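You operate a simulated robot arm through the tools that you are given. There is no shell and no other tool.

You are at the controls of a simulated robot arm. One attempt, no reset.

TASK
Switch the scale switch on. Take the yellow tin and leave it on the top of the packing bench. Stack the biscuit bag that says "4" from the top of the long table on top of the biscuit bag marked "2". Put the red cup on the upper shelf of the island. Take the small cloth and leave it in the big pot. Press the alarm button two times. Turn the pressure dial to 1. Put one of the jars from the top of the packing bench on top of the sugar shaker. Put the green tin on the plastic board. The order is free. Set down upright: red cup, jar, green tin.

It is judged by the outcome, as a careful person would: the job done as asked, and still so three seconds after it is handed in. It fails if anything else is knocked over, pushed out of place, dropped, spilled or broken. Flat cloth is picked up by pressing the open fingertips on it (5 to 10 N) and closing them slowly along it; thin cloth reads only 2 to 8 mm in the jaws.

THE ROBOT
A 6-joint arm with a two-finger gripper on a trunk, on a base that moves. Base frame: it is fixed to the floor where the robot stands at the start and does not move with it; the origin is under the middle of the robot, x ahead of it, y to its left, z up. Readings come in m, degrees, newtons and seconds.
It reaches about 1.298 m from its shoulder. Its first joint turns from -149.0 to 149.0 degrees. Places, roughly: alarm button [0.6, 4.4, 0.7]; big pot (26x25x16 cm) [0.4, 2.3, 1]; biscuit bag [2, 2.25, 1]; green tin [2, -1.75, 1]; jar [4, 1, 1]; plastic board (34x22x3 cm) [0.2, -2, 0.9]; pressure dial [0.9, 5.1, 1.2]; red cup (6x6x6 cm) [1, 2, 0.9]; scale switch [1.8, 2.4, 0.9]; small cloth (13x6x5 cm) [0.5, 2.1, 0.9]; sugar shaker [4, 0.5, 1]; top of the packing bench [3.7, 0.4, 0.9]; upper shelf of the island [0.8, 2.1, 0.5]; yellow tin [1.75, 2.25, 1]. Payload 1.57 kg.
The tool frame sits at the grasp point between the pads (the TCP): z along the fingers, y along the line on which they close. The tips reach 0.021 m beyond it. The gripper opens to 0.07 m; its body begins 0.05 m behind the TCP.
Orientation is told as [roll, pitch, yaw] about the base's x, y, z axes, in that order, counted from this pose: with the fingers straight down and closing along the base's y, the tool's x points along the base's -x, its y along +y and its z along -z.

THE INTERFACE
- The arm moves only by the tool play_rows. Its argument "increments" is a list of rows, each a list of 6 numbers: the shift along the tool's x, y, z in mm, then the turn, a rotation vector about the tool's x, y, z in degrees. In form: [[x, y, z, rx, ry, rz], ...]. A call has 1 to 20 rows; each row shifts and turns the commanded pose from where the row before left it, along the tool's axes as they then stand. "claw" is the closure, from 0 (fully open) to 1 (shut), set as the call begins (left out, the last holds). Rows are played at 5 a second. More than 0.05 m and 8.6 degrees between two rows, or a gripper value outside its range, and nothing of the call is played. Where a pose cannot be reached the arm comes as near as it can. A force on the tool above 40 N (or 10 N above the force at the start of the call, whichever is more), or a blocked arm, ends the call early, and 0.2 s more pass. The fingers move at their own pace (about 0.1037 m/s each) and stop on an object; they squeeze with about 30 N. The grip force told is the motor's: it shows also when the fingers shut on nothing. Time passes only in rows, and 0.2 s behind the last, so rows that do not move let the fingers close. It gives the time, the measured TCP pose, the force on the tool (base axes), the opening and the grip force at its end, in the units of the frame above (readings bear some noise), with the torque about the TCP (base axes, N m) and any sound that the robot's microphone picked up.
- Cameras (640 x 400 px; columns grow to the right, rows downward): "scene" is now at [0.0377, 0.1901, 1.8079]; the picture's right is [0.01, -1.00, 0.00], its down [-0.61, -0.01, -0.79] and it looks along [0.79, 0.01, -0.61] (base axes); focal length 294 px, centre (320, 200). "wrist" rides on the gripper at [0.079, 0.004, -0.081] in the tool frame; the picture's right is [-0.05, 1.00, 0.00], its down [-0.67, -0.04, -0.74] and it looks along [-0.74, -0.04, 0.67] (tool axes); focal length 256 px, centre (320, 200). There is no depth. A picture from a camera that has moved, and an enlarged one, comes with that camera's place and axes in the base frame and with its lens. The place of the scene camera against the robot may be out by one fixed shift of up to 0.012 m in any direction.
- snapshot(camera): a new picture of that camera. It takes no simulated time.
- move_column(by): slides the trunk up (or, below 0, down) by that many m; the arm and the scene camera ride with it, the base frame stays. It gives what a move gives, with no picture.
- steer(legs): drives the robot by 1 to 6 legs, each [ahead, turn to the left] in m and degrees, along the robot's own axes; the way and the turn of a leg run together, so that a leg with both is an arc; at most 1.5 m and 180 degrees a leg. The arm and the cameras ride along, it lands a little off, and it stops where it bumps. It gives what a move gives.
- head_to(pan, tilt): turns the head with the scene camera to pan (to the left, within 155 degrees either way) and tilt (down, from -29 to 69), counted from straight ahead of the robot. It gives what a move gives.
- enlarge(camera, box): a new picture of the part [left, top, right, bottom] of that camera's present view, enlarged. It takes no simulated time.
- finish_job(): hands the job in; it is judged then, once.

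Places have to be worked out from the pictures, the camera data and where the tool is seen. Open the gripper and draw the arm clear of the work before you hand the job in, unless the task says otherwise.

The tools are called as a command line: name --pt "numbers of a row" for each row, then --argument value for the rest, lists and objects as JSON in quotes. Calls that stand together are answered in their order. play_rows: Moves the arm, as the interface text tells. Its arguments: {"type":"object","properties":{"increments":{"type":"array"},"claw":{"type":"number"}},"required":["increments"]} The other tools are called the same way: move_column (by) moves the trunk up or down; steer (legs) drives the base; head_to (pan, tilt) turns the head that bears the scene camera; snapshot (camera) takes a picture; enlarge (camera, box) takes an enlarged picture of a part of a camera's view; finish_job () hands the job in.

At the start:

```text
time: 0.0
position: [0.7342, 0.0799, 1.1199]
ee_rot: [0.0, 0.0, -0.3]
ft_force: [0.5, -0.7, -0.7]
wrist_torque: [-0.01, 0.03, -0.02]
grip_width: 0.0699
grasp_force: 0.0
trunk travel left (down, up): [-0.801, 0.169]
robot x, y, heading: [0.0007, 0.0232, 0.0]
head pan, tilt (commanded): [0.7, 37.7]
```

scene: 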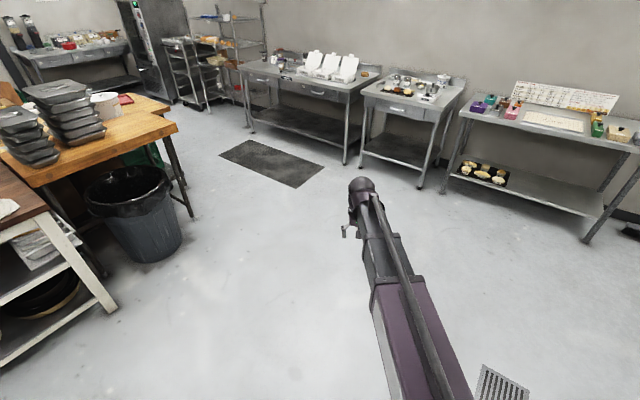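
wrist: 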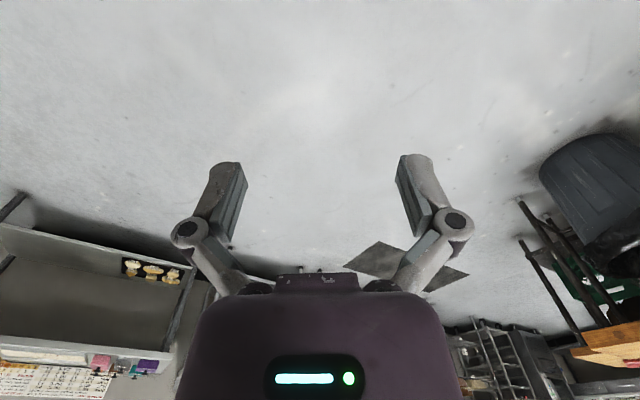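

I start by looking around: the head first turns left to see the island and the tables there.

head_to --pan 60 --tilt 25

snapshot --camera "scene"

head_to --pan 110 --tilt 25

snapshot --camera "scene"

head_to --pan -60 --tilt 25

snapshot --camera "scene"

head_to --pan -110 --tilt 25

snapshot --camera "scene"

head_to --pan 0 --tilt 20

snapshot --camera "scene"

```text
time: 1.3
position: [0.7336, 0.0803, 1.1198]
ee_rot: [-0.1, 0.0, -0.3]
ft_force: [-0.2, 0.5, 0.4]
wrist_torque: [0.0, 0.01, -0.02]
grip_width: 0.0699
grasp_force: 0.0
trunk travel left (down, up): [-0.801, 0.169]
robot x, y, heading: [-0.0011, 0.0172, 0.2]
head pan, tilt (commanded): [60.0, 25.0]
```

```text
taken
camera scene: at [-0.0027, 0.2685, 1.8278], right [0.87, -0.5, 0.0], down [-0.21, -0.37, -0.91], along [0.45, 0.79, -0.42], focal length 294 px, centre (320, 200)
```

scene: 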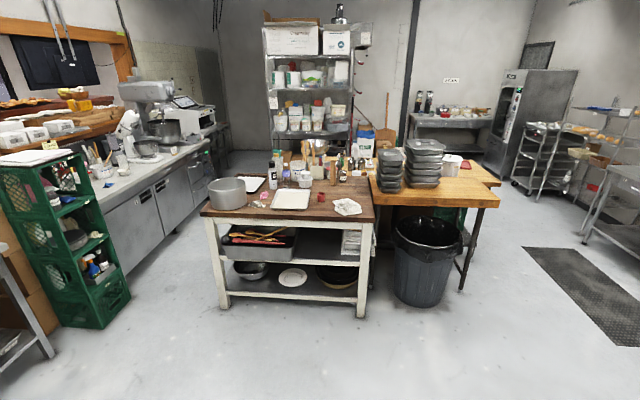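

```text
time: 2.5
position: [0.7339, 0.0799, 1.12]
ee_rot: [0.1, 0.0, -0.3]
ft_force: [0.3, -0.9, 0.5]
wrist_torque: [-0.04, -0.02, -0.04]
grip_width: 0.0699
grasp_force: 0.1
trunk travel left (down, up): [-0.801, 0.169]
robot x, y, heading: [-0.0011, 0.0212, 0.3]
head pan, tilt (commanded): [110.0, 25.0]
```

```text
taken
camera scene: at [-0.0803, 0.2755, 1.8278], right [0.94, 0.34, 0.0], down [0.14, -0.4, -0.91], along [-0.31, 0.85, -0.42], focal length 294 px, centre (320, 200)
```

scene: 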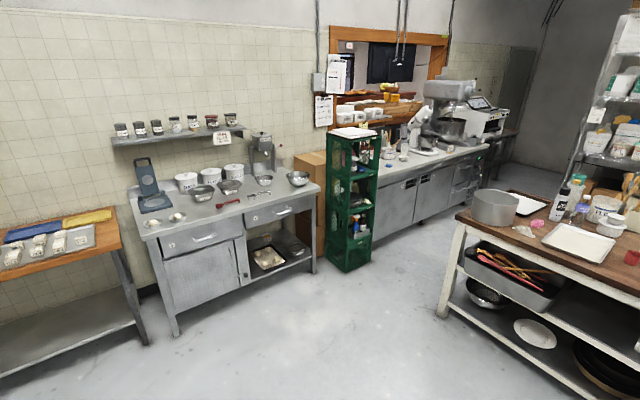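

```text
time: 5.0
position: [0.7327, 0.0803, 1.1209]
ee_rot: [0.0, -0.1, -0.3]
ft_force: [0.1, -0.5, -0.2]
wrist_torque: [0.01, 0.01, -0.02]
grip_width: 0.0702
grasp_force: 0.2
trunk travel left (down, up): [-0.801, 0.169]
robot x, y, heading: [0.0039, 0.0173, 0.1]
head pan, tilt (commanded): [-60.0, 25.0]
```

```text
taken
camera scene: at [-0.0026, 0.1092, 1.8278], right [-0.87, -0.5, 0.0], down [-0.21, 0.37, -0.91], along [0.45, -0.78, -0.42], focal length 294 px, centre (320, 200)
```

scene: 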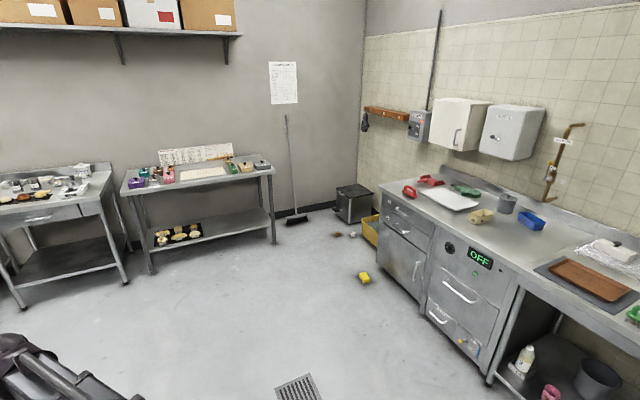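

```text
time: 6.2
position: [0.7334, 0.08, 1.1188]
ee_rot: [0.0, 0.0, -0.3]
ft_force: [-0.2, 0.4, 0.4]
wrist_torque: [-0.03, -0.01, -0.03]
grip_width: 0.0698
grasp_force: 0.0
trunk travel left (down, up): [-0.801, 0.169]
robot x, y, heading: [0.003, 0.0224, 0.2]
head pan, tilt (commanded): [-110.0, 25.0]
```

```text
taken
camera scene: at [-0.0801, 0.1023, 1.8278], right [-0.94, 0.34, 0.0], down [0.14, 0.4, -0.91], along [-0.31, -0.85, -0.42], focal length 294 px, centre (320, 200)
```

scene: 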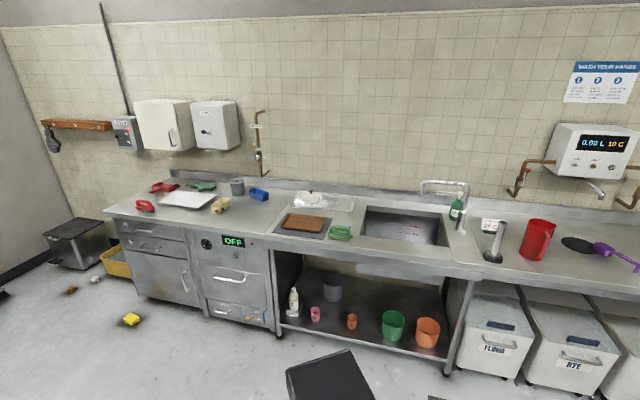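

```text
time: 8.1
position: [0.7335, 0.0796, 1.1199]
ee_rot: [0.0, 0.0, -0.4]
ft_force: [0.1, 0.3, 0.9]
wrist_torque: [0.03, 0.01, 0.03]
grip_width: 0.0699
grasp_force: 0.0
trunk travel left (down, up): [-0.801, 0.169]
robot x, y, heading: [0.0043, 0.0236, 0.1]
head pan, tilt (commanded): [0.0, 20.0]
```

```text
taken
camera scene: at [0.0444, 0.189, 1.8359], right [0.0, -1.0, 0.0], down [-0.34, 0.0, -0.94], along [0.94, 0.0, -0.34], focal length 294 px, centre (320, 200)
```

scene: 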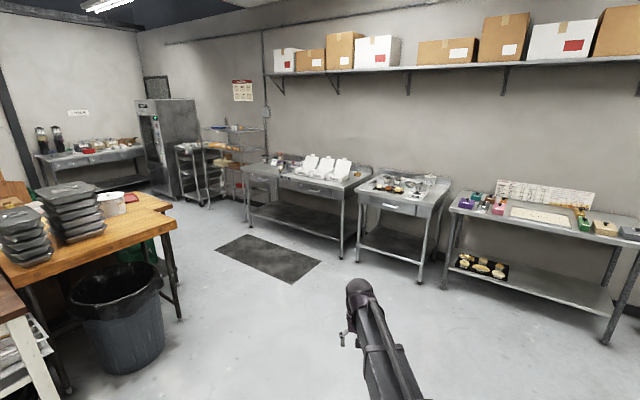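

I have the layout; now I zoom in on the island and long table from here.

head_to --pan 55 --tilt 25

enlarge --camera "scene" --box '[220, 130, 420, 255]'

enlarge --camera "scene" --box '[380, 120, 540, 220]'

enlarge --camera "scene" --box '[120, 60, 320, 185]'

head_to --pan 0 --tilt 20

enlarge --camera "scene" --box '[240, 140, 400, 240]'

enlarge --camera "scene" --box '[350, 150, 470, 225]'

enlarge --camera "scene" --box '[440, 160, 640, 285]'

head_to --pan -110 --tilt 25

enlarge --camera "scene" --box '[230, 150, 430, 275]'

```text
time: 9.3
position: [0.7335, 0.0809, 1.1195]
ee_rot: [0.0, -0.1, -0.3]
ft_force: [-0.2, -0.5, 0.2]
wrist_torque: [0.01, 0.02, 0.01]
grip_width: 0.07
grasp_force: 0.0
trunk travel left (down, up): [-0.801, 0.169]
robot x, y, heading: [0.001, 0.0189, 0.2]
head pan, tilt (commanded): [55.0, 25.0]
```

```text
3.20 times, centred on (320, 192) of scene
camera zoom: at [0.0041, 0.2644, 1.8278], right [0.82, -0.57, 0.0], down [-0.24, -0.35, -0.91], along [0.52, 0.74, -0.42], focal length 941 px, centre (320, 224)
```

zoom: 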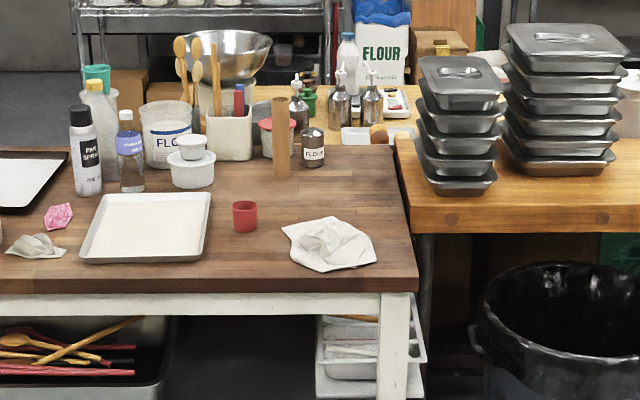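

```text
4.00 times, centred on (460, 170) of scene
camera zoom: at [0.0041, 0.2644, 1.8278], right [0.82, -0.57, 0.0], down [-0.24, -0.35, -0.91], along [0.52, 0.74, -0.42], focal length 1176 px, centre (-240, 320)
```

zoom: 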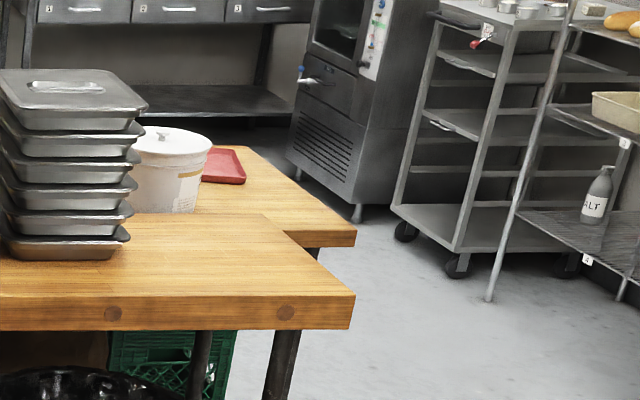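

```text
3.20 times, centred on (220, 122) of scene
camera zoom: at [0.0041, 0.2644, 1.8278], right [0.82, -0.57, 0.0], down [-0.24, -0.35, -0.91], along [0.52, 0.74, -0.42], focal length 941 px, centre (640, 448)
```

zoom: 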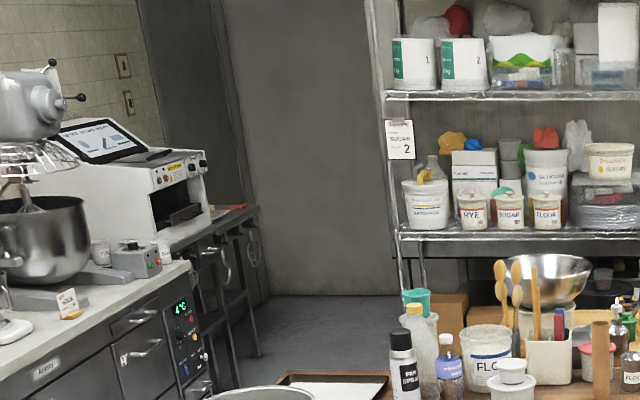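

```text
time: 10.6
position: [0.7338, 0.0806, 1.1201]
ee_rot: [0.0, 0.0, -0.2]
ft_force: [0.7, 0.2, -0.1]
wrist_torque: [-0.01, 0.0, -0.01]
grip_width: 0.0702
grasp_force: 0.1
trunk travel left (down, up): [-0.801, 0.169]
robot x, y, heading: [0.0007, 0.0208, 0.3]
head pan, tilt (commanded): [0.0, 20.0]
```

```text
4.00 times, centred on (320, 190) of scene
camera zoom: at [0.0444, 0.1891, 1.8359], right [0.0, -1.0, 0.0], down [-0.34, 0.0, -0.94], along [0.94, 0.0, -0.34], focal length 1176 px, centre (320, 240)
```

zoom: 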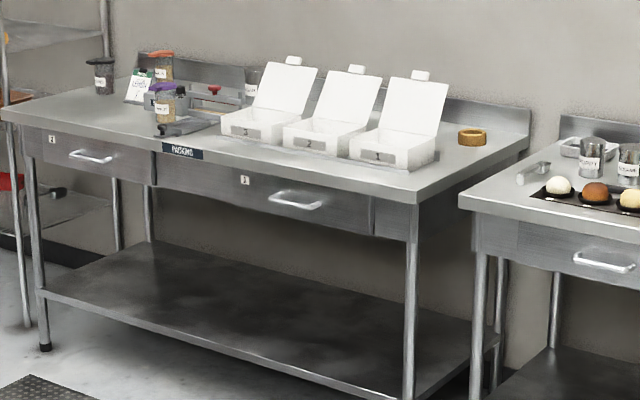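

```text
5.33 times, centred on (410, 188) of scene
camera zoom: at [0.0444, 0.1891, 1.8359], right [0.0, -1.0, 0.0], down [-0.34, 0.0, -0.94], along [0.94, 0.0, -0.34], focal length 1568 px, centre (-160, 267)
```

zoom: 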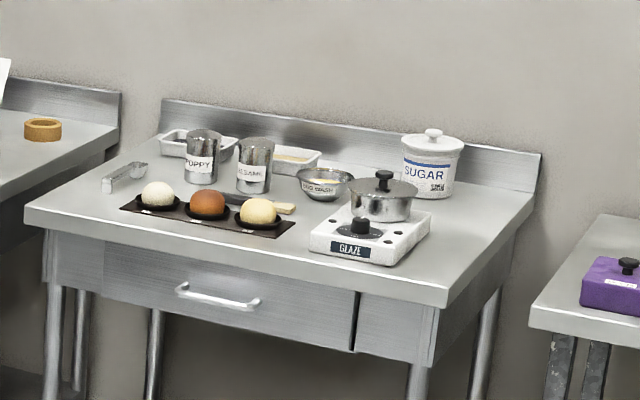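

```text
3.20 times, centred on (540, 222) of scene
camera zoom: at [0.0444, 0.1891, 1.8359], right [0.0, -1.0, 0.0], down [-0.34, 0.0, -0.94], along [0.94, 0.0, -0.34], focal length 941 px, centre (-384, 128)
```

zoom: 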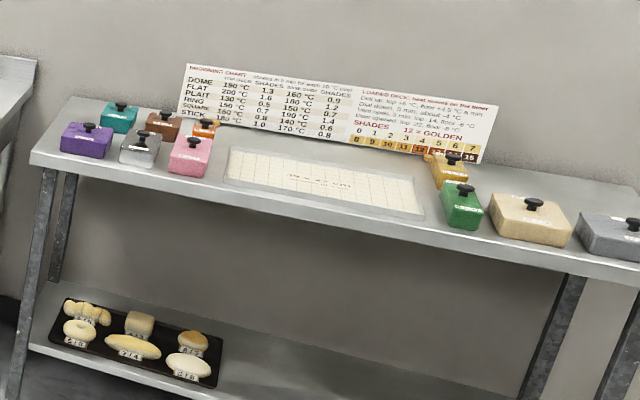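

```text
time: 12.5
position: [0.733, 0.0801, 1.1193]
ee_rot: [0.0, 0.0, -0.4]
ft_force: [0.6, 0.5, -0.3]
wrist_torque: [0.02, 0.0, -0.02]
grip_width: 0.07
grasp_force: 0.1
trunk travel left (down, up): [-0.801, 0.169]
robot x, y, heading: [-0.0011, 0.0188, 0.1]
head pan, tilt (commanded): [-110.0, 25.0]
```

```text
3.20 times, centred on (330, 212) of scene
camera zoom: at [-0.0801, 0.1023, 1.8278], right [-0.94, 0.34, 0.0], down [0.14, 0.4, -0.91], along [-0.31, -0.85, -0.42], focal length 941 px, centre (288, 160)
```

zoom: 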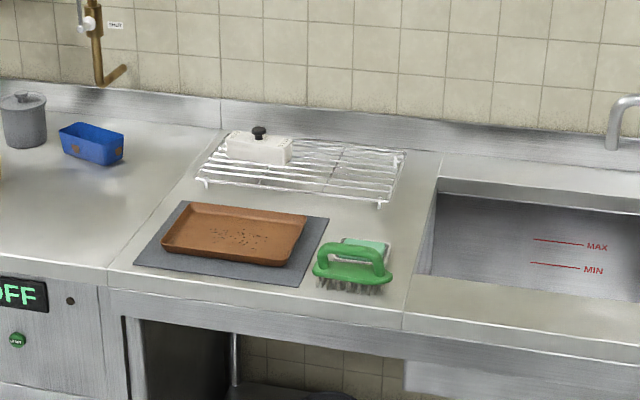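

The green tin is on the table at the right near (1.98, -1.72); the room is turned about -35° to the base axes. I drive toward it first, stopping short to look.

steer --legs '[[0, -43], [1.2, 0]]'

head_to --pan 0 --tilt 30

snapshot --camera "scene"

```text
time: 22.7
position: [1.479, -1.2376, 1.1194]
ee_rot: [0.0, 0.0, -42.9]
ft_force: [0.0, -0.4, 0.8]
wrist_torque: [0.01, 0.03, -0.03]
grip_width: 0.0699
grasp_force: 0.1
trunk travel left (down, up): [-0.801, 0.169]
robot x, y, heading: [0.8998, -0.7856, -42.6]
head pan, tilt (commanded): [-110.0, 25.0]
```

```text
time: 24.6
position: [1.4783, -1.2369, 1.1192]
ee_rot: [0.0, 0.0, -42.8]
ft_force: [-0.2, -0.1, -0.7]
wrist_torque: [0.02, 0.0, 0.01]
grip_width: 0.0698
grasp_force: 0.0
trunk travel left (down, up): [-0.801, 0.169]
robot x, y, heading: [0.895, -0.7856, -42.4]
head pan, tilt (commanded): [0.0, 30.0]
```

```text
taken
camera scene: at [1.0406, -0.6938, 1.8198], right [-0.68, -0.74, 0.0], down [-0.37, 0.34, -0.87], along [0.64, -0.59, -0.5], focal length 294 px, centre (320, 200)
```

scene: 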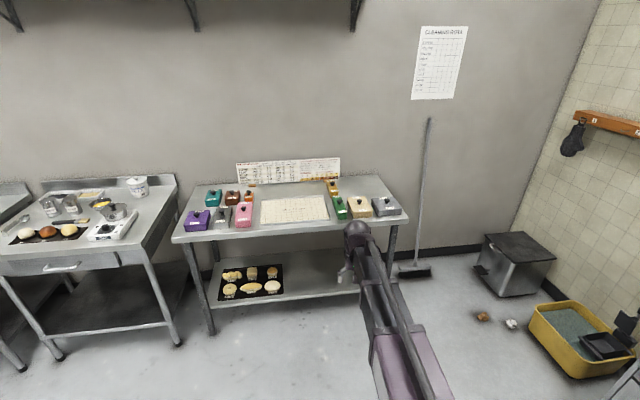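

The tin table is straight ahead; I enlarge the tins to see the green one's shape and orientation.

enlarge --camera "scene" --box '[290, 170, 418, 250]'

enlarge --camera "scene" --box '[175, 170, 303, 250]'

```text
5.00 times, centred on (354, 210) of scene
camera zoom: at [1.0406, -0.6938, 1.8198], right [-0.68, -0.74, 0.0], down [-0.37, 0.34, -0.87], along [0.64, -0.59, -0.5], focal length 1470 px, centre (150, 150)
```

zoom: 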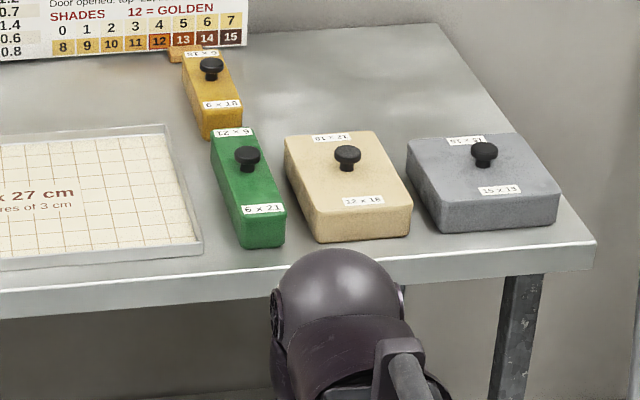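

```text
5.00 times, centred on (239, 210) of scene
camera zoom: at [1.0406, -0.6938, 1.8198], right [-0.68, -0.74, 0.0], down [-0.37, 0.34, -0.87], along [0.64, -0.59, -0.5], focal length 1470 px, centre (725, 150)
```

zoom: 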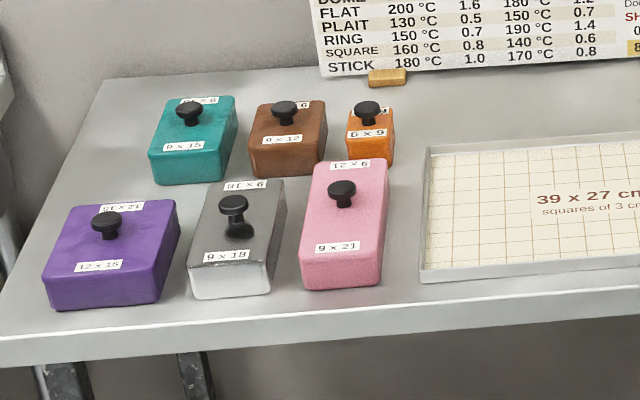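

The green tin (6 × 21 cm, with a knob) is at roughly (2.03, -1.77) with its long axis along the table's depth. I drive half a metre closer and square up to the table.

steer --legs '[[0.45, 0], [0, 8.5]]'

head_to --pan 0 --tilt 45

snapshot --camera "scene"

snapshot --camera "wrist"

```text
time: 28.6
position: [1.8708, -1.4411, 1.1204]
ee_rot: [0.0, 0.0, -33.7]
ft_force: [-0.5, -0.6, -0.5]
wrist_torque: [0.03, -0.02, -0.03]
grip_width: 0.0698
grasp_force: 0.1
trunk travel left (down, up): [-0.801, 0.169]
robot x, y, heading: [1.23, -1.0879, -34.2]
head pan, tilt (commanded): [0.0, 30.0]
```

```text
time: 29.4
position: [1.8714, -1.4424, 1.1198]
ee_rot: [0.0, -0.1, -33.7]
ft_force: [-0.2, -0.8, 0.1]
wrist_torque: [-0.01, 0.02, 0.02]
grip_width: 0.07
grasp_force: 0.0
trunk travel left (down, up): [-0.801, 0.169]
robot x, y, heading: [1.2278, -1.0868, -34.2]
head pan, tilt (commanded): [0.0, 45.0]
```

```text
taken
camera scene: at [1.3484, -0.9678, 1.7973], right [-0.56, -0.83, 0.0], down [-0.59, 0.4, -0.71], along [0.59, -0.4, -0.71], focal length 294 px, centre (320, 200)
```

scene: 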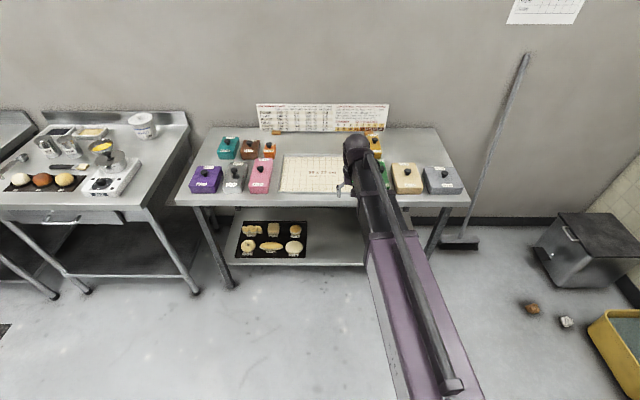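

```text
taken
camera wrist: at [1.8077, -1.3939, 1.2015], right [0.6, 0.8, 0.0], down [0.53, -0.4, 0.74], along [0.6, -0.45, -0.67], focal length 256 px, centre (320, 200)
```

wrist: 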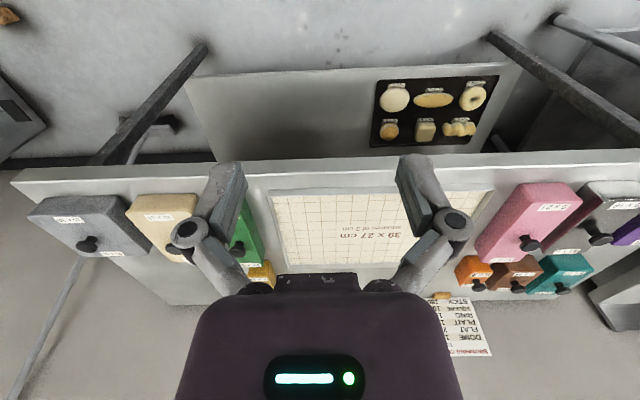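

From the wrist view I place the green tin's knob near (2.02, -1.73). I shift the gripper above it at the same height and look again.

play_rows --pt "-34 -20 0 0 0 0" --pt "-34 -20 0 0 0 0" --pt "-34 -20 0 0 0 0" --pt "-34 -20 0 0 0 0" --pt "-34 -20 0 0 0 0" --pt "-34 -20 0 0 0 0" --pt "-34 -20 0 0 0 0" --pt "-34 -20 0 0 0 0" --pt "0 0 0 0 0 0" --claw 0

snapshot --camera "wrist"

snapshot --camera "scene"

```text
time: 31.4
position: [2.0067, -1.7246, 1.121]
ee_rot: [0.0, 0.0, -33.7]
ft_force: [-0.6, -0.2, 0.1]
wrist_torque: [0.0, -0.04, 0.0]
grip_width: 0.0699
grasp_force: 0.0
trunk travel left (down, up): [-0.801, 0.169]
robot x, y, heading: [1.2285, -1.0881, -34.0]
head pan, tilt (commanded): [0.0, 45.0]
```

```text
taken
camera wrist: at [1.9445, -1.6775, 1.2017], right [0.6, 0.8, 0.0], down [0.53, -0.4, 0.75], along [0.6, -0.45, -0.67], focal length 256 px, centre (320, 200)
```

wrist: 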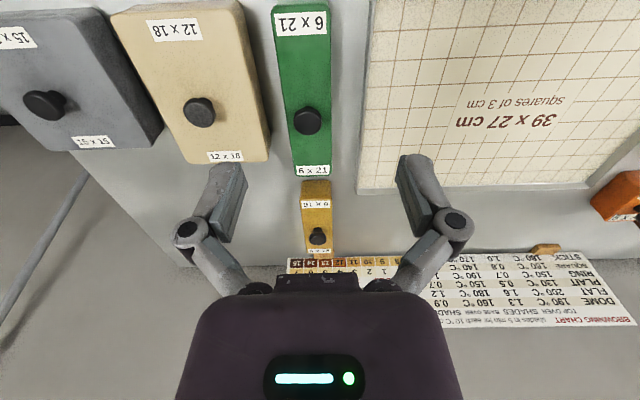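

```text
taken
camera scene: at [1.3483, -0.9672, 1.7972], right [-0.56, -0.83, 0.0], down [-0.59, 0.4, -0.71], along [0.59, -0.4, -0.71], focal length 294 px, centre (320, 200)
```

scene: 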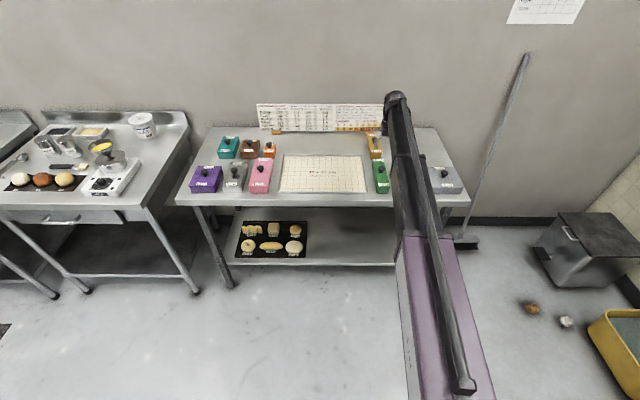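

Comparing the two wrist views puts the knob cap near (2.066, -1.787) at about z 0.93. I move over it and come down part of the way to check.

play_rows --pt "-28 -6 0 0 0 0" --pt "-28 -6 15 0 0 0" --pt "-28 -6 20 0 0 0" --pt "0 0 25 0 0 0" --pt "0 0 0 0 0 0"

snapshot --camera "wrist"

```text
time: 32.6
position: [2.07, -1.7889, 1.1206]
ee_rot: [0.0, 0.0, -33.8]
ft_force: [0.2, 0.6, -0.5]
wrist_torque: [-0.01, -0.02, -0.03]
grip_width: 0.0698
grasp_force: 0.2
out of reach, approached as far as the arm can: row 2, 3, 4
trunk travel left (down, up): [-0.801, 0.169]
robot x, y, heading: [1.2295, -1.0867, -34.1]
head pan, tilt (commanded): [0.0, 45.0]
```

```text
taken
camera wrist: at [2.0063, -1.7414, 1.2011], right [0.6, 0.8, 0.0], down [0.53, -0.4, 0.74], along [0.6, -0.45, -0.67], focal length 256 px, centre (320, 200)
```

wrist: 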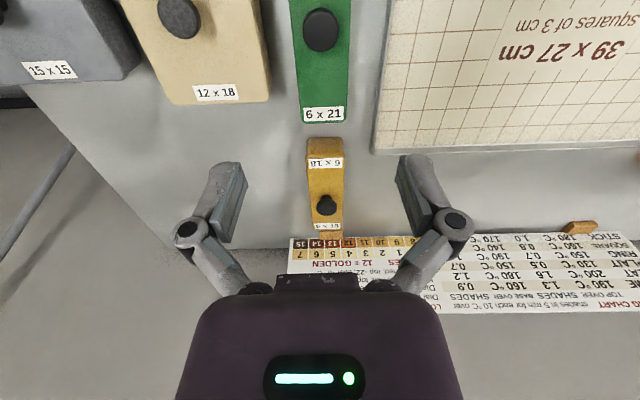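

The arm cannot come lower at this stretch, so I draw the hand back 20 cm and drive 20 cm closer.

play_rows --pt "40 0 0 0 0 0" --pt "40 0 0 0 0 0" --pt "40 0 0 0 0 0" --pt "40 0 0 0 0 0" --pt "40 0 0 0 0 0" --pt "0 0 0 0 0 0"

steer --legs '[[0.2, 0]]'

snapshot --camera "wrist"

```text
time: 34.0
position: [1.9028, -1.6786, 1.119]
ee_rot: [0.0, 0.0, -33.8]
ft_force: [0.0, 0.4, 0.3]
wrist_torque: [-0.01, 0.01, 0.0]
grip_width: 0.0699
grasp_force: 0.0
out of reach, approached as far as the arm can: row 1
trunk travel left (down, up): [-0.801, 0.169]
robot x, y, heading: [1.225, -1.0887, -34.0]
head pan, tilt (commanded): [0.0, 45.0]
```

```text
time: 35.9
position: [2.0723, -1.7913, 1.1192]
ee_rot: [0.0, 0.0, -33.8]
ft_force: [0.4, 0.9, -0.7]
wrist_torque: [0.03, 0.04, -0.03]
grip_width: 0.0699
grasp_force: 0.1
trunk travel left (down, up): [-0.801, 0.169]
robot x, y, heading: [1.398, -1.2009, -33.8]
head pan, tilt (commanded): [0.0, 45.0]
```

```text
taken
camera wrist: at [2.0082, -1.7444, 1.2007], right [0.6, 0.8, 0.0], down [0.53, -0.4, 0.74], along [0.6, -0.45, -0.67], focal length 256 px, centre (320, 200)
```

wrist: 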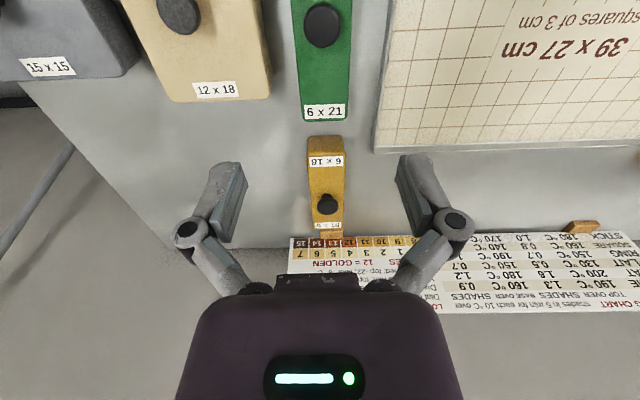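

The knob is about 10 mm behind the point under the TCP. I correct that and descend to z ≈ 0.955, then check again.

play_rows --pt "10 1 20 0 0 0" --pt "0 0 30 0 0 0" --pt "0 0 30 0 0 0" --pt "0 0 30 0 0 0" --pt "0 0 30 0 0 0" --pt "0 0 24 0 0 0" --pt "0 0 0 0 0 0"

snapshot --camera "wrist"

snapshot --camera "scene"

```text
time: 37.5
position: [2.0627, -1.7861, 1.1198]
ee_rot: [0.0, 0.1, -33.7]
ft_force: [0.1, 0.7, -0.1]
wrist_torque: [-0.01, -0.01, 0.01]
grip_width: 0.0699
grasp_force: 0.0
out of reach, approached as far as the arm can: row 1, 2, 3, 4, 5, 6
trunk travel left (down, up): [-0.801, 0.169]
robot x, y, heading: [1.3982, -1.2009, -34.0]
head pan, tilt (commanded): [0.0, 45.0]
```

```text
taken
camera wrist: at [2.0001, -1.7372, 1.2014], right [0.6, 0.8, 0.0], down [0.53, -0.4, 0.74], along [0.6, -0.45, -0.67], focal length 256 px, centre (320, 200)
```

wrist: 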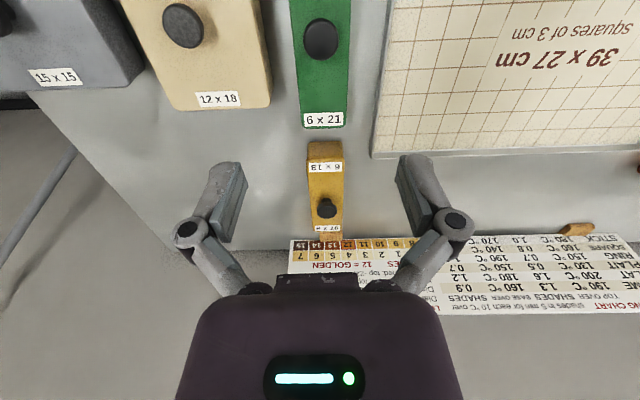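

```text
taken
camera scene: at [1.517, -1.0816, 1.7972], right [-0.56, -0.83, 0.0], down [-0.59, 0.4, -0.71], along [0.59, -0.4, -0.71], focal length 294 px, centre (320, 200)
```

scene: 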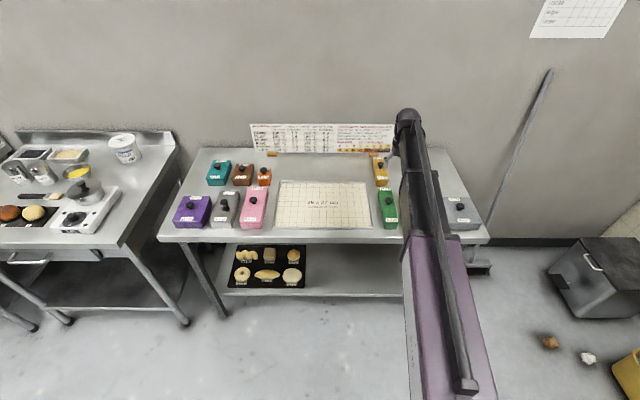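

The arm cannot go lower in this posture, so I use the trunk for the descent: down 0.15 m, then look.

move_column --by -0.15

snapshot --camera "wrist"

```text
time: 39.2
position: [2.0631, -1.7852, 0.9702]
ee_rot: [0.0, 0.0, -33.7]
ft_force: [1.0, 0.4, -0.9]
wrist_torque: [0.01, 0.0, -0.01]
grip_width: 0.0702
grasp_force: 0.0
trunk travel left (down, up): [-0.651, 0.319]
robot x, y, heading: [1.394, -1.1995, -33.9]
head pan, tilt (commanded): [0.0, 45.0]
```

```text
taken
camera wrist: at [2.0, -1.7372, 1.0515], right [0.6, 0.8, 0.0], down [0.53, -0.4, 0.74], along [0.6, -0.45, -0.67], focal length 256 px, centre (320, 200)
```

wrist: 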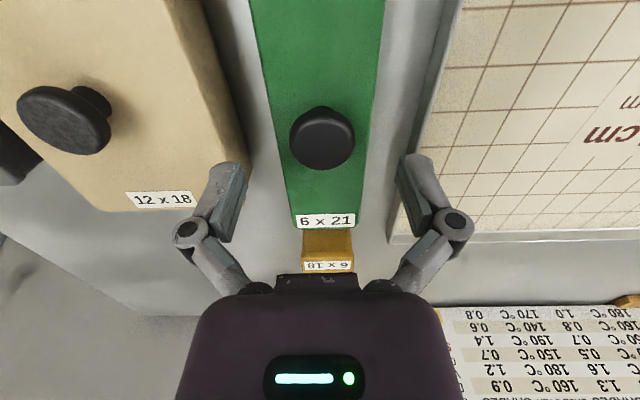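

The knob cap (about 33 mm wide, z ≈ 0.94) is right under the TCP. I lower the trunk 33 mm so the pads straddle it.

move_column --by -0.033

snapshot --camera "wrist"

```text
time: 40.0
position: [2.0632, -1.784, 0.9366]
ee_rot: [0.0, 0.0, -33.7]
ft_force: [-0.5, 0.2, 0.1]
wrist_torque: [-0.01, 0.03, 0.04]
grip_width: 0.0699
grasp_force: 0.1
trunk travel left (down, up): [-0.618, 0.352]
robot x, y, heading: [1.3975, -1.1978, -34.0]
head pan, tilt (commanded): [0.0, 45.0]
```

```text
taken
camera wrist: at [2.0, -1.7372, 1.0184], right [0.6, 0.8, 0.0], down [0.53, -0.4, 0.74], along [0.6, -0.45, -0.67], focal length 256 px, centre (320, 200)
```

wrist: 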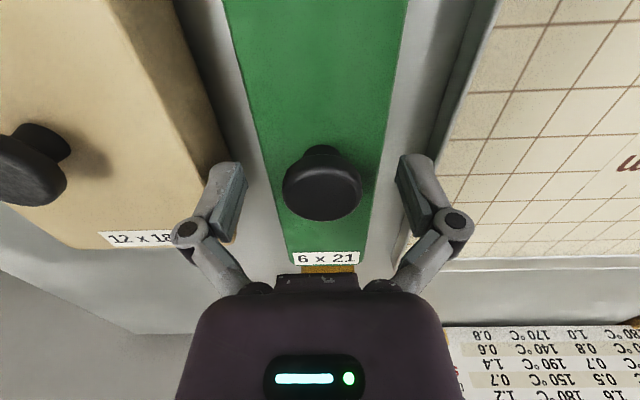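

The knob sits between the pads; I close on it.

play_rows --pt "0 0 0 0 0 0" --pt "0 0 0 0 0 0" --pt "0 0 0 0 0 0" --pt "0 0 0 0 0 0" --claw 1

move_column --by 0.03

snapshot --camera "wrist"

```text
time: 41.0
position: [2.0637, -1.785, 0.9373]
ee_rot: [0.0, -0.1, -33.8]
ft_force: [1.4, -0.2, 4.5]
wrist_torque: [0.33, -0.01, -0.16]
grip_width: 0.0537
grasp_force: 30.0
trunk travel left (down, up): [-0.618, 0.352]
robot x, y, heading: [1.401, -1.1968, -33.9]
head pan, tilt (commanded): [0.0, 45.0]
```

```text
time: 41.7
position: [2.0636, -1.7851, 0.9672]
ee_rot: [0.0, 0.0, -33.7]
ft_force: [0.7, 0.5, -2.5]
wrist_torque: [-0.03, 0.01, 0.01]
grip_width: 0.0535
grasp_force: 30.1
trunk travel left (down, up): [-0.648, 0.322]
robot x, y, heading: [1.3975, -1.2011, -33.9]
head pan, tilt (commanded): [0.0, 45.0]
```

```text
taken
camera wrist: at [2.0003, -1.7374, 1.0482], right [0.6, 0.8, 0.0], down [0.53, -0.4, 0.74], along [0.6, -0.45, -0.67], focal length 256 px, centre (320, 200)
```

wrist: 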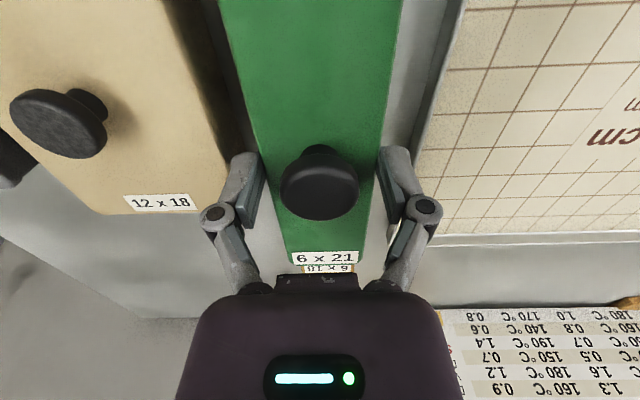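

The fingers hold the tin's body (53.6 mm) and it lifts cleanly. I raise it, draw it back from the table, and look toward the plastic board.

move_column --by 0.18

play_rows --pt "40 0 0 0 0 0" --pt "40 0 0 0 0 0" --pt "40 0 0 0 0 0" --pt "40 0 0 0 0 0" --pt "40 0 0 0 0 0" --pt "0 0 0 0 0 0"

head_to --pan -70 --tilt 30

snapshot --camera "scene"

```text
time: 43.7
position: [2.0637, -1.7854, 1.1463]
ee_rot: [0.0, 0.0, -33.8]
ft_force: [-0.2, 0.0, -3.2]
wrist_torque: [0.0, -0.03, -0.01]
grip_width: 0.0539
grasp_force: 30.1
trunk travel left (down, up): [-0.828, 0.142]
robot x, y, heading: [1.397, -1.2029, -33.9]
head pan, tilt (commanded): [0.0, 45.0]
```

```text
time: 45.1
position: [1.8977, -1.6731, 1.1476]
ee_rot: [0.0, 0.1, -33.7]
ft_force: [0.4, 0.2, -1.9]
wrist_torque: [0.03, 0.01, -0.02]
grip_width: 0.0535
grasp_force: 29.9
trunk travel left (down, up): [-0.828, 0.142]
robot x, y, heading: [1.3981, -1.2026, -34.2]
head pan, tilt (commanded): [0.0, 45.0]
```

```text
time: 46.5
position: [1.8982, -1.6726, 1.1478]
ee_rot: [0.1, 0.0, -33.7]
ft_force: [1.1, -0.4, -1.8]
wrist_torque: [-0.01, 0.01, -0.03]
grip_width: 0.0539
grasp_force: 30.2
trunk travel left (down, up): [-0.828, 0.142]
robot x, y, heading: [1.3975, -1.1966, -34.0]
head pan, tilt (commanded): [-70.0, 30.0]
```

```text
taken
camera scene: at [1.4279, -1.124, 1.8468], right [-0.97, 0.24, 0.0], down [0.12, 0.49, -0.87], along [-0.21, -0.84, -0.5], focal length 294 px, centre (320, 200)
```

scene: 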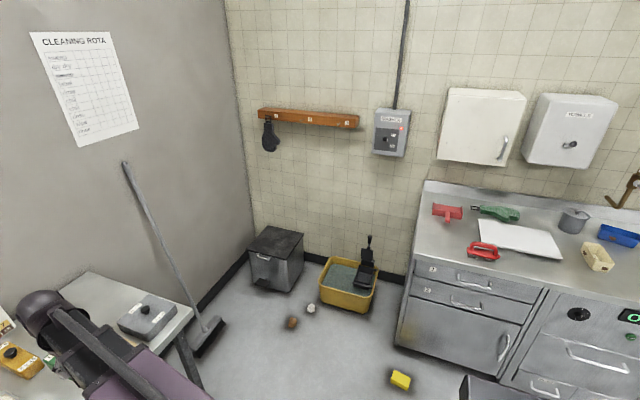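

The board is centred near (0.17, -2.05), long side parallel to the counter. Before driving I look down to see my own base's footprint and the floor between.

head_to --pan -100 --tilt 65

snapshot --camera "scene"

head_to --pan -150 --tilt 60

snapshot --camera "scene"

```text
time: 47.5
position: [1.8982, -1.6721, 1.1475]
ee_rot: [-0.1, -0.1, -33.6]
ft_force: [0.7, -0.4, -3.0]
wrist_torque: [-0.01, -0.03, -0.01]
grip_width: 0.0535
grasp_force: 30.4
trunk travel left (down, up): [-0.828, 0.142]
robot x, y, heading: [1.3954, -1.2008, -34.2]
head pan, tilt (commanded): [-100.0, 65.0]
```

```text
taken
camera scene: at [1.4076, -1.08, 1.7992], right [-0.72, 0.69, 0.0], down [0.63, 0.65, -0.42], along [-0.29, -0.3, -0.91], focal length 294 px, centre (320, 200)
```

scene: 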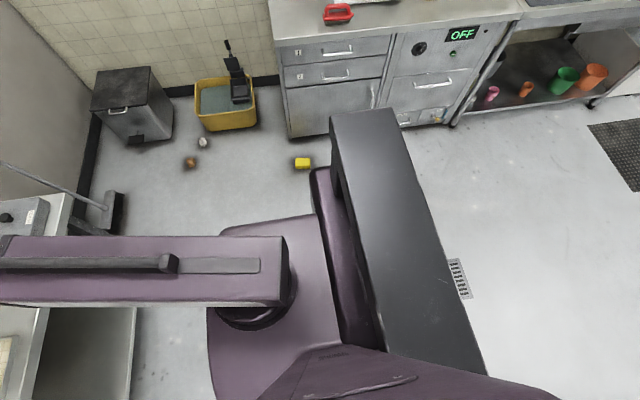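

```text
time: 48.7
position: [1.8988, -1.672, 1.1472]
ee_rot: [0.0, 0.0, -33.7]
ft_force: [-0.4, -0.4, -3.4]
wrist_torque: [-0.02, -0.04, -0.01]
grip_width: 0.0538
grasp_force: 30.2
trunk travel left (down, up): [-0.828, 0.142]
robot x, y, heading: [1.3968, -1.1998, -33.9]
head pan, tilt (commanded): [-150.0, 60.0]
```

```text
taken
camera scene: at [1.3833, -1.0317, 1.8047], right [0.07, 1.0, 0.0], down [0.86, -0.06, -0.5], along [-0.5, 0.03, -0.87], focal length 294 px, centre (320, 200)
```

scene: 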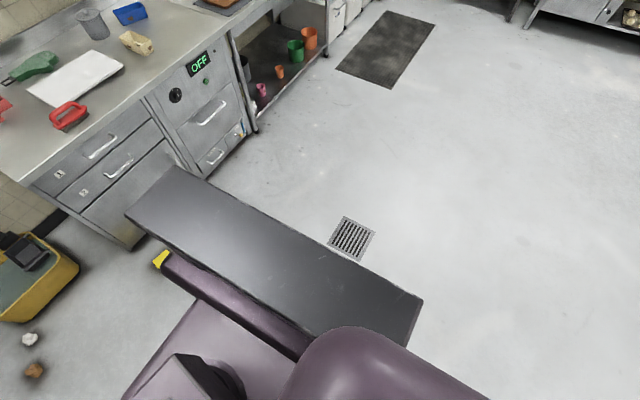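

Floor is clear. I raise the trunk fully, turn right, drive west along the counter, and turn to face the board.

move_column --by 0.135

steer --legs '[[0, -133], [0.78, 0], [0, 43]]'

head_to --pan 0 --tilt 40

snapshot --camera "scene"

snapshot --camera "wrist"

```text
time: 50.4
position: [1.8983, -1.6724, 1.2806]
ee_rot: [0.0, 0.0, -33.7]
ft_force: [-0.2, -0.1, -2.5]
wrist_torque: [0.0, -0.02, 0.01]
grip_width: 0.0535
grasp_force: 30.5
trunk travel left (down, up): [-0.963, 0.007]
robot x, y, heading: [1.3951, -1.2, -33.9]
head pan, tilt (commanded): [-150.0, 60.0]
```

```text
time: 66.7
position: [0.182, -1.908, 1.2817]
ee_rot: [-0.1, -0.1, -121.7]
ft_force: [-0.5, 0.1, -1.9]
wrist_torque: [0.03, 0.06, -0.01]
grip_width: 0.0539
grasp_force: 29.9
trunk travel left (down, up): [-0.963, 0.007]
robot x, y, heading: [0.6388, -1.3932, -122.5]
head pan, tilt (commanded): [-150.0, 60.0]
```

```text
time: 69.0
position: [0.1797, -1.9069, 1.2824]
ee_rot: [-0.1, 0.0, -121.6]
ft_force: [-0.1, 0.7, -2.7]
wrist_torque: [-0.03, 0.03, -0.02]
grip_width: 0.0538
grasp_force: 29.9
trunk travel left (down, up): [-0.963, 0.007]
robot x, y, heading: [0.64, -1.3934, -122.4]
head pan, tilt (commanded): [0.0, 40.0]
```

```text
taken
camera scene: at [0.7565, -1.5187, 1.9665], right [-0.84, 0.54, 0.0], down [0.34, 0.54, -0.77], along [-0.41, -0.65, -0.64], focal length 294 px, centre (320, 200)
```

scene: 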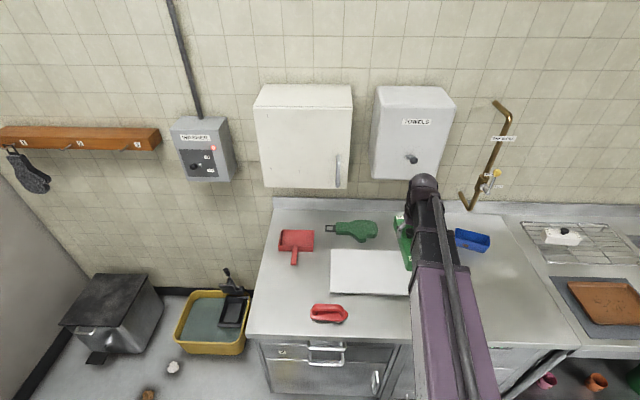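

```text
taken
camera wrist: at [0.2255, -1.8413, 1.3633], right [0.82, -0.57, 0.0], down [-0.38, -0.55, 0.74], along [-0.42, -0.61, -0.67], focal length 256 px, centre (320, 200)
```

wrist: 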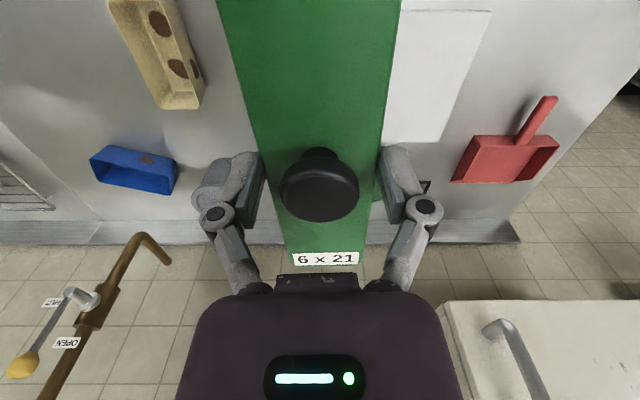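

The board's centre works out at about (0.163, -2.056), long side along 145.5°. I turn the tin 87° about the vertical to lie along the board.

play_rows --pt "0 0 0 0 0 -7.92" --pt "0 0 0 0 0 -7.92" --pt "0 0 0 0 0 -7.92" --pt "0 0 0 0 0 -7.92" --pt "0 0 0 0 0 -7.92" --pt "0 0 0 0 0 -7.92" --pt "0 0 0 0 0 -7.92" --pt "0 0 0 0 0 -7.92" --pt "0 0 0 0 0 -7.92" --pt "0 0 0 0 0 -7.92" --pt "0 0 0 0 0 -7.92" --pt "0 0 0 0 0 0"

snapshot --camera "scene"

snapshot --camera "wrist"

```text
time: 71.6
position: [0.1803, -1.9073, 1.2815]
ee_rot: [0.1, 0.0, -34.4]
ft_force: [0.5, 0.0, -2.7]
wrist_torque: [0.04, 0.01, 0.0]
grip_width: 0.0539
grasp_force: 29.9
trunk travel left (down, up): [-0.963, 0.007]
robot x, y, heading: [0.6372, -1.3911, -122.2]
head pan, tilt (commanded): [0.0, 40.0]
```

```text
taken
camera scene: at [0.7566, -1.5187, 1.9665], right [-0.84, 0.54, 0.0], down [0.34, 0.54, -0.77], along [-0.41, -0.65, -0.64], focal length 294 px, centre (320, 200)
```

scene: 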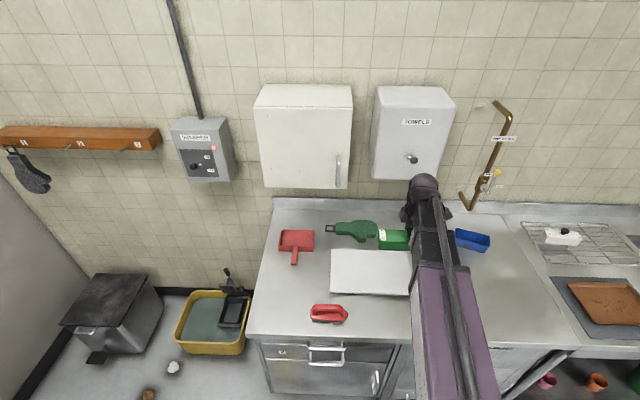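

```text
taken
camera wrist: at [0.1168, -1.8582, 1.3633], right [0.61, 0.79, 0.0], down [0.53, -0.41, 0.74], along [0.59, -0.45, -0.67], focal length 256 px, centre (320, 200)
```

wrist: 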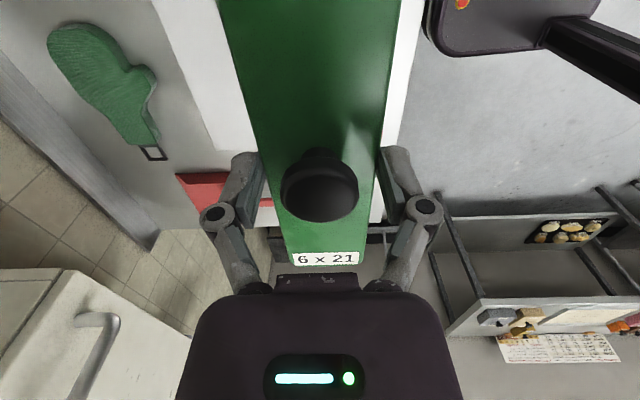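

Now I shift the tin over the board's centre.

play_rows --pt "-17.5 -33 0 0 0 0" --pt "-17.5 -33 0 0 0 0" --pt "-17.5 -33 0 0 0 0" --pt "-17.5 -33 0 0 0 0" --pt "0 0 0 0 0 0"

move_column --by -0.2

snapshot --camera "wrist"

snapshot --camera "scene"

```text
time: 72.8
position: [0.1617, -2.0546, 1.2812]
ee_rot: [0.0, 0.0, -34.6]
ft_force: [0.0, 0.9, -3.5]
wrist_torque: [-0.02, -0.03, 0.01]
grip_width: 0.0537
grasp_force: 29.5
trunk travel left (down, up): [-0.963, 0.007]
robot x, y, heading: [0.6396, -1.3958, -122.6]
head pan, tilt (commanded): [0.0, 40.0]
```

```text
time: 75.0
position: [0.162, -2.0539, 1.0808]
ee_rot: [0.0, 0.1, -34.7]
ft_force: [-0.6, 0.5, -1.9]
wrist_torque: [0.0, 0.03, 0.01]
grip_width: 0.0538
grasp_force: 29.9
trunk travel left (down, up): [-0.763, 0.207]
robot x, y, heading: [0.6405, -1.3929, -122.2]
head pan, tilt (commanded): [0.0, 40.0]
```

```text
taken
camera wrist: at [0.0981, -2.0061, 1.1633], right [0.61, 0.79, 0.0], down [0.53, -0.41, 0.74], along [0.59, -0.45, -0.67], focal length 256 px, centre (320, 200)
```

wrist: 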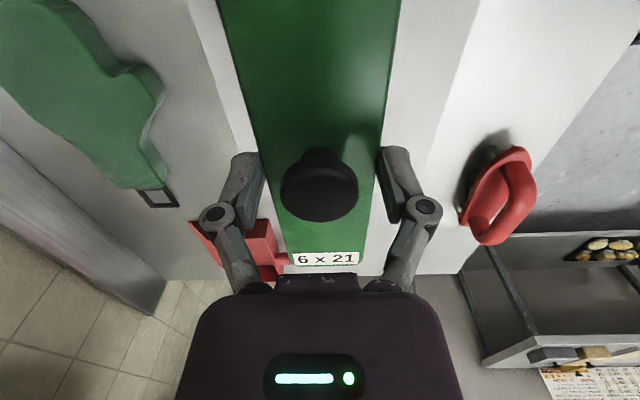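

```text
taken
camera scene: at [0.7566, -1.5188, 1.7665], right [-0.84, 0.54, 0.0], down [0.34, 0.54, -0.77], along [-0.41, -0.65, -0.64], focal length 294 px, centre (320, 200)
```

scene: 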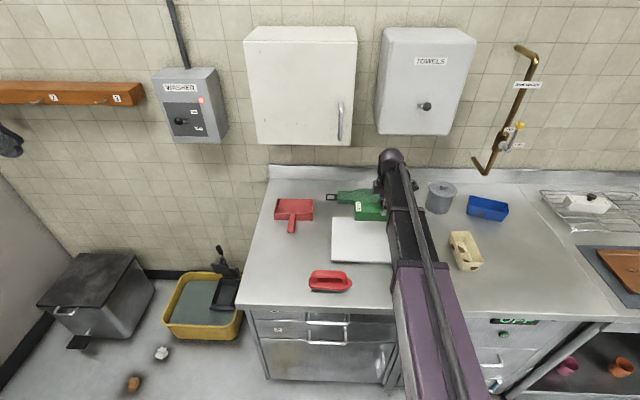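

The wrist view shows the board centred about 15 mm nearer the robot than the tin, so I nudge by 14 mm and lower in steps, watching the force.

play_rows --pt "0 14 0 0 0 0" --pt "0 0 0 0 0 0"

move_column --by -0.06

snapshot --camera "wrist"

enlarge --camera "scene" --box '[260, 140, 500, 290]'

```text
time: 75.6
position: [0.1691, -2.0443, 1.0814]
ee_rot: [0.1, 0.0, -34.7]
ft_force: [-0.4, 0.2, -3.1]
wrist_torque: [-0.02, -0.05, 0.01]
grip_width: 0.0537
grasp_force: 30.0
trunk travel left (down, up): [-0.763, 0.207]
robot x, y, heading: [0.636, -1.3902, -122.5]
head pan, tilt (commanded): [0.0, 40.0]
```

```text
time: 76.6
position: [0.1689, -2.0427, 1.0229]
ee_rot: [0.0, 0.0, -34.8]
ft_force: [-0.1, -0.2, -3.0]
wrist_torque: [0.01, -0.02, -0.02]
grip_width: 0.0536
grasp_force: 30.0
trunk travel left (down, up): [-0.703, 0.267]
robot x, y, heading: [0.6384, -1.3965, -122.5]
head pan, tilt (commanded): [0.0, 40.0]
```

```text
taken
camera wrist: at [0.1057, -1.9951, 1.1033], right [0.61, 0.79, 0.0], down [0.53, -0.41, 0.74], along [0.59, -0.45, -0.67], focal length 256 px, centre (320, 200)
```

wrist: 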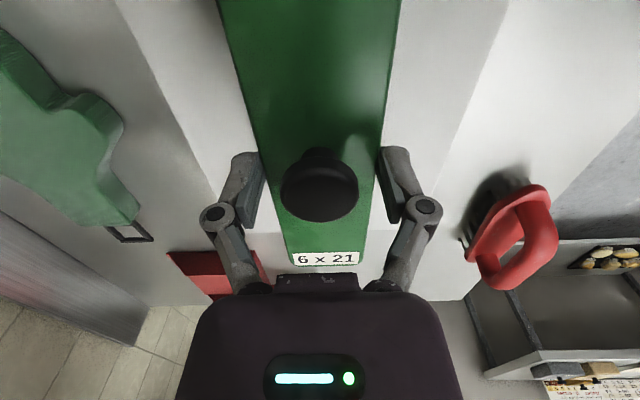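

```text
2.67 times, centred on (380, 215) of scene
camera zoom: at [0.7567, -1.5187, 1.7065], right [-0.84, 0.54, 0.0], down [0.34, 0.54, -0.77], along [-0.41, -0.65, -0.64], focal length 784 px, centre (160, 160)
```

zoom: 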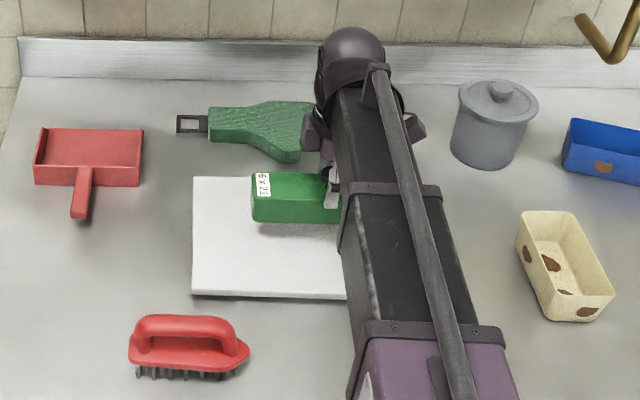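

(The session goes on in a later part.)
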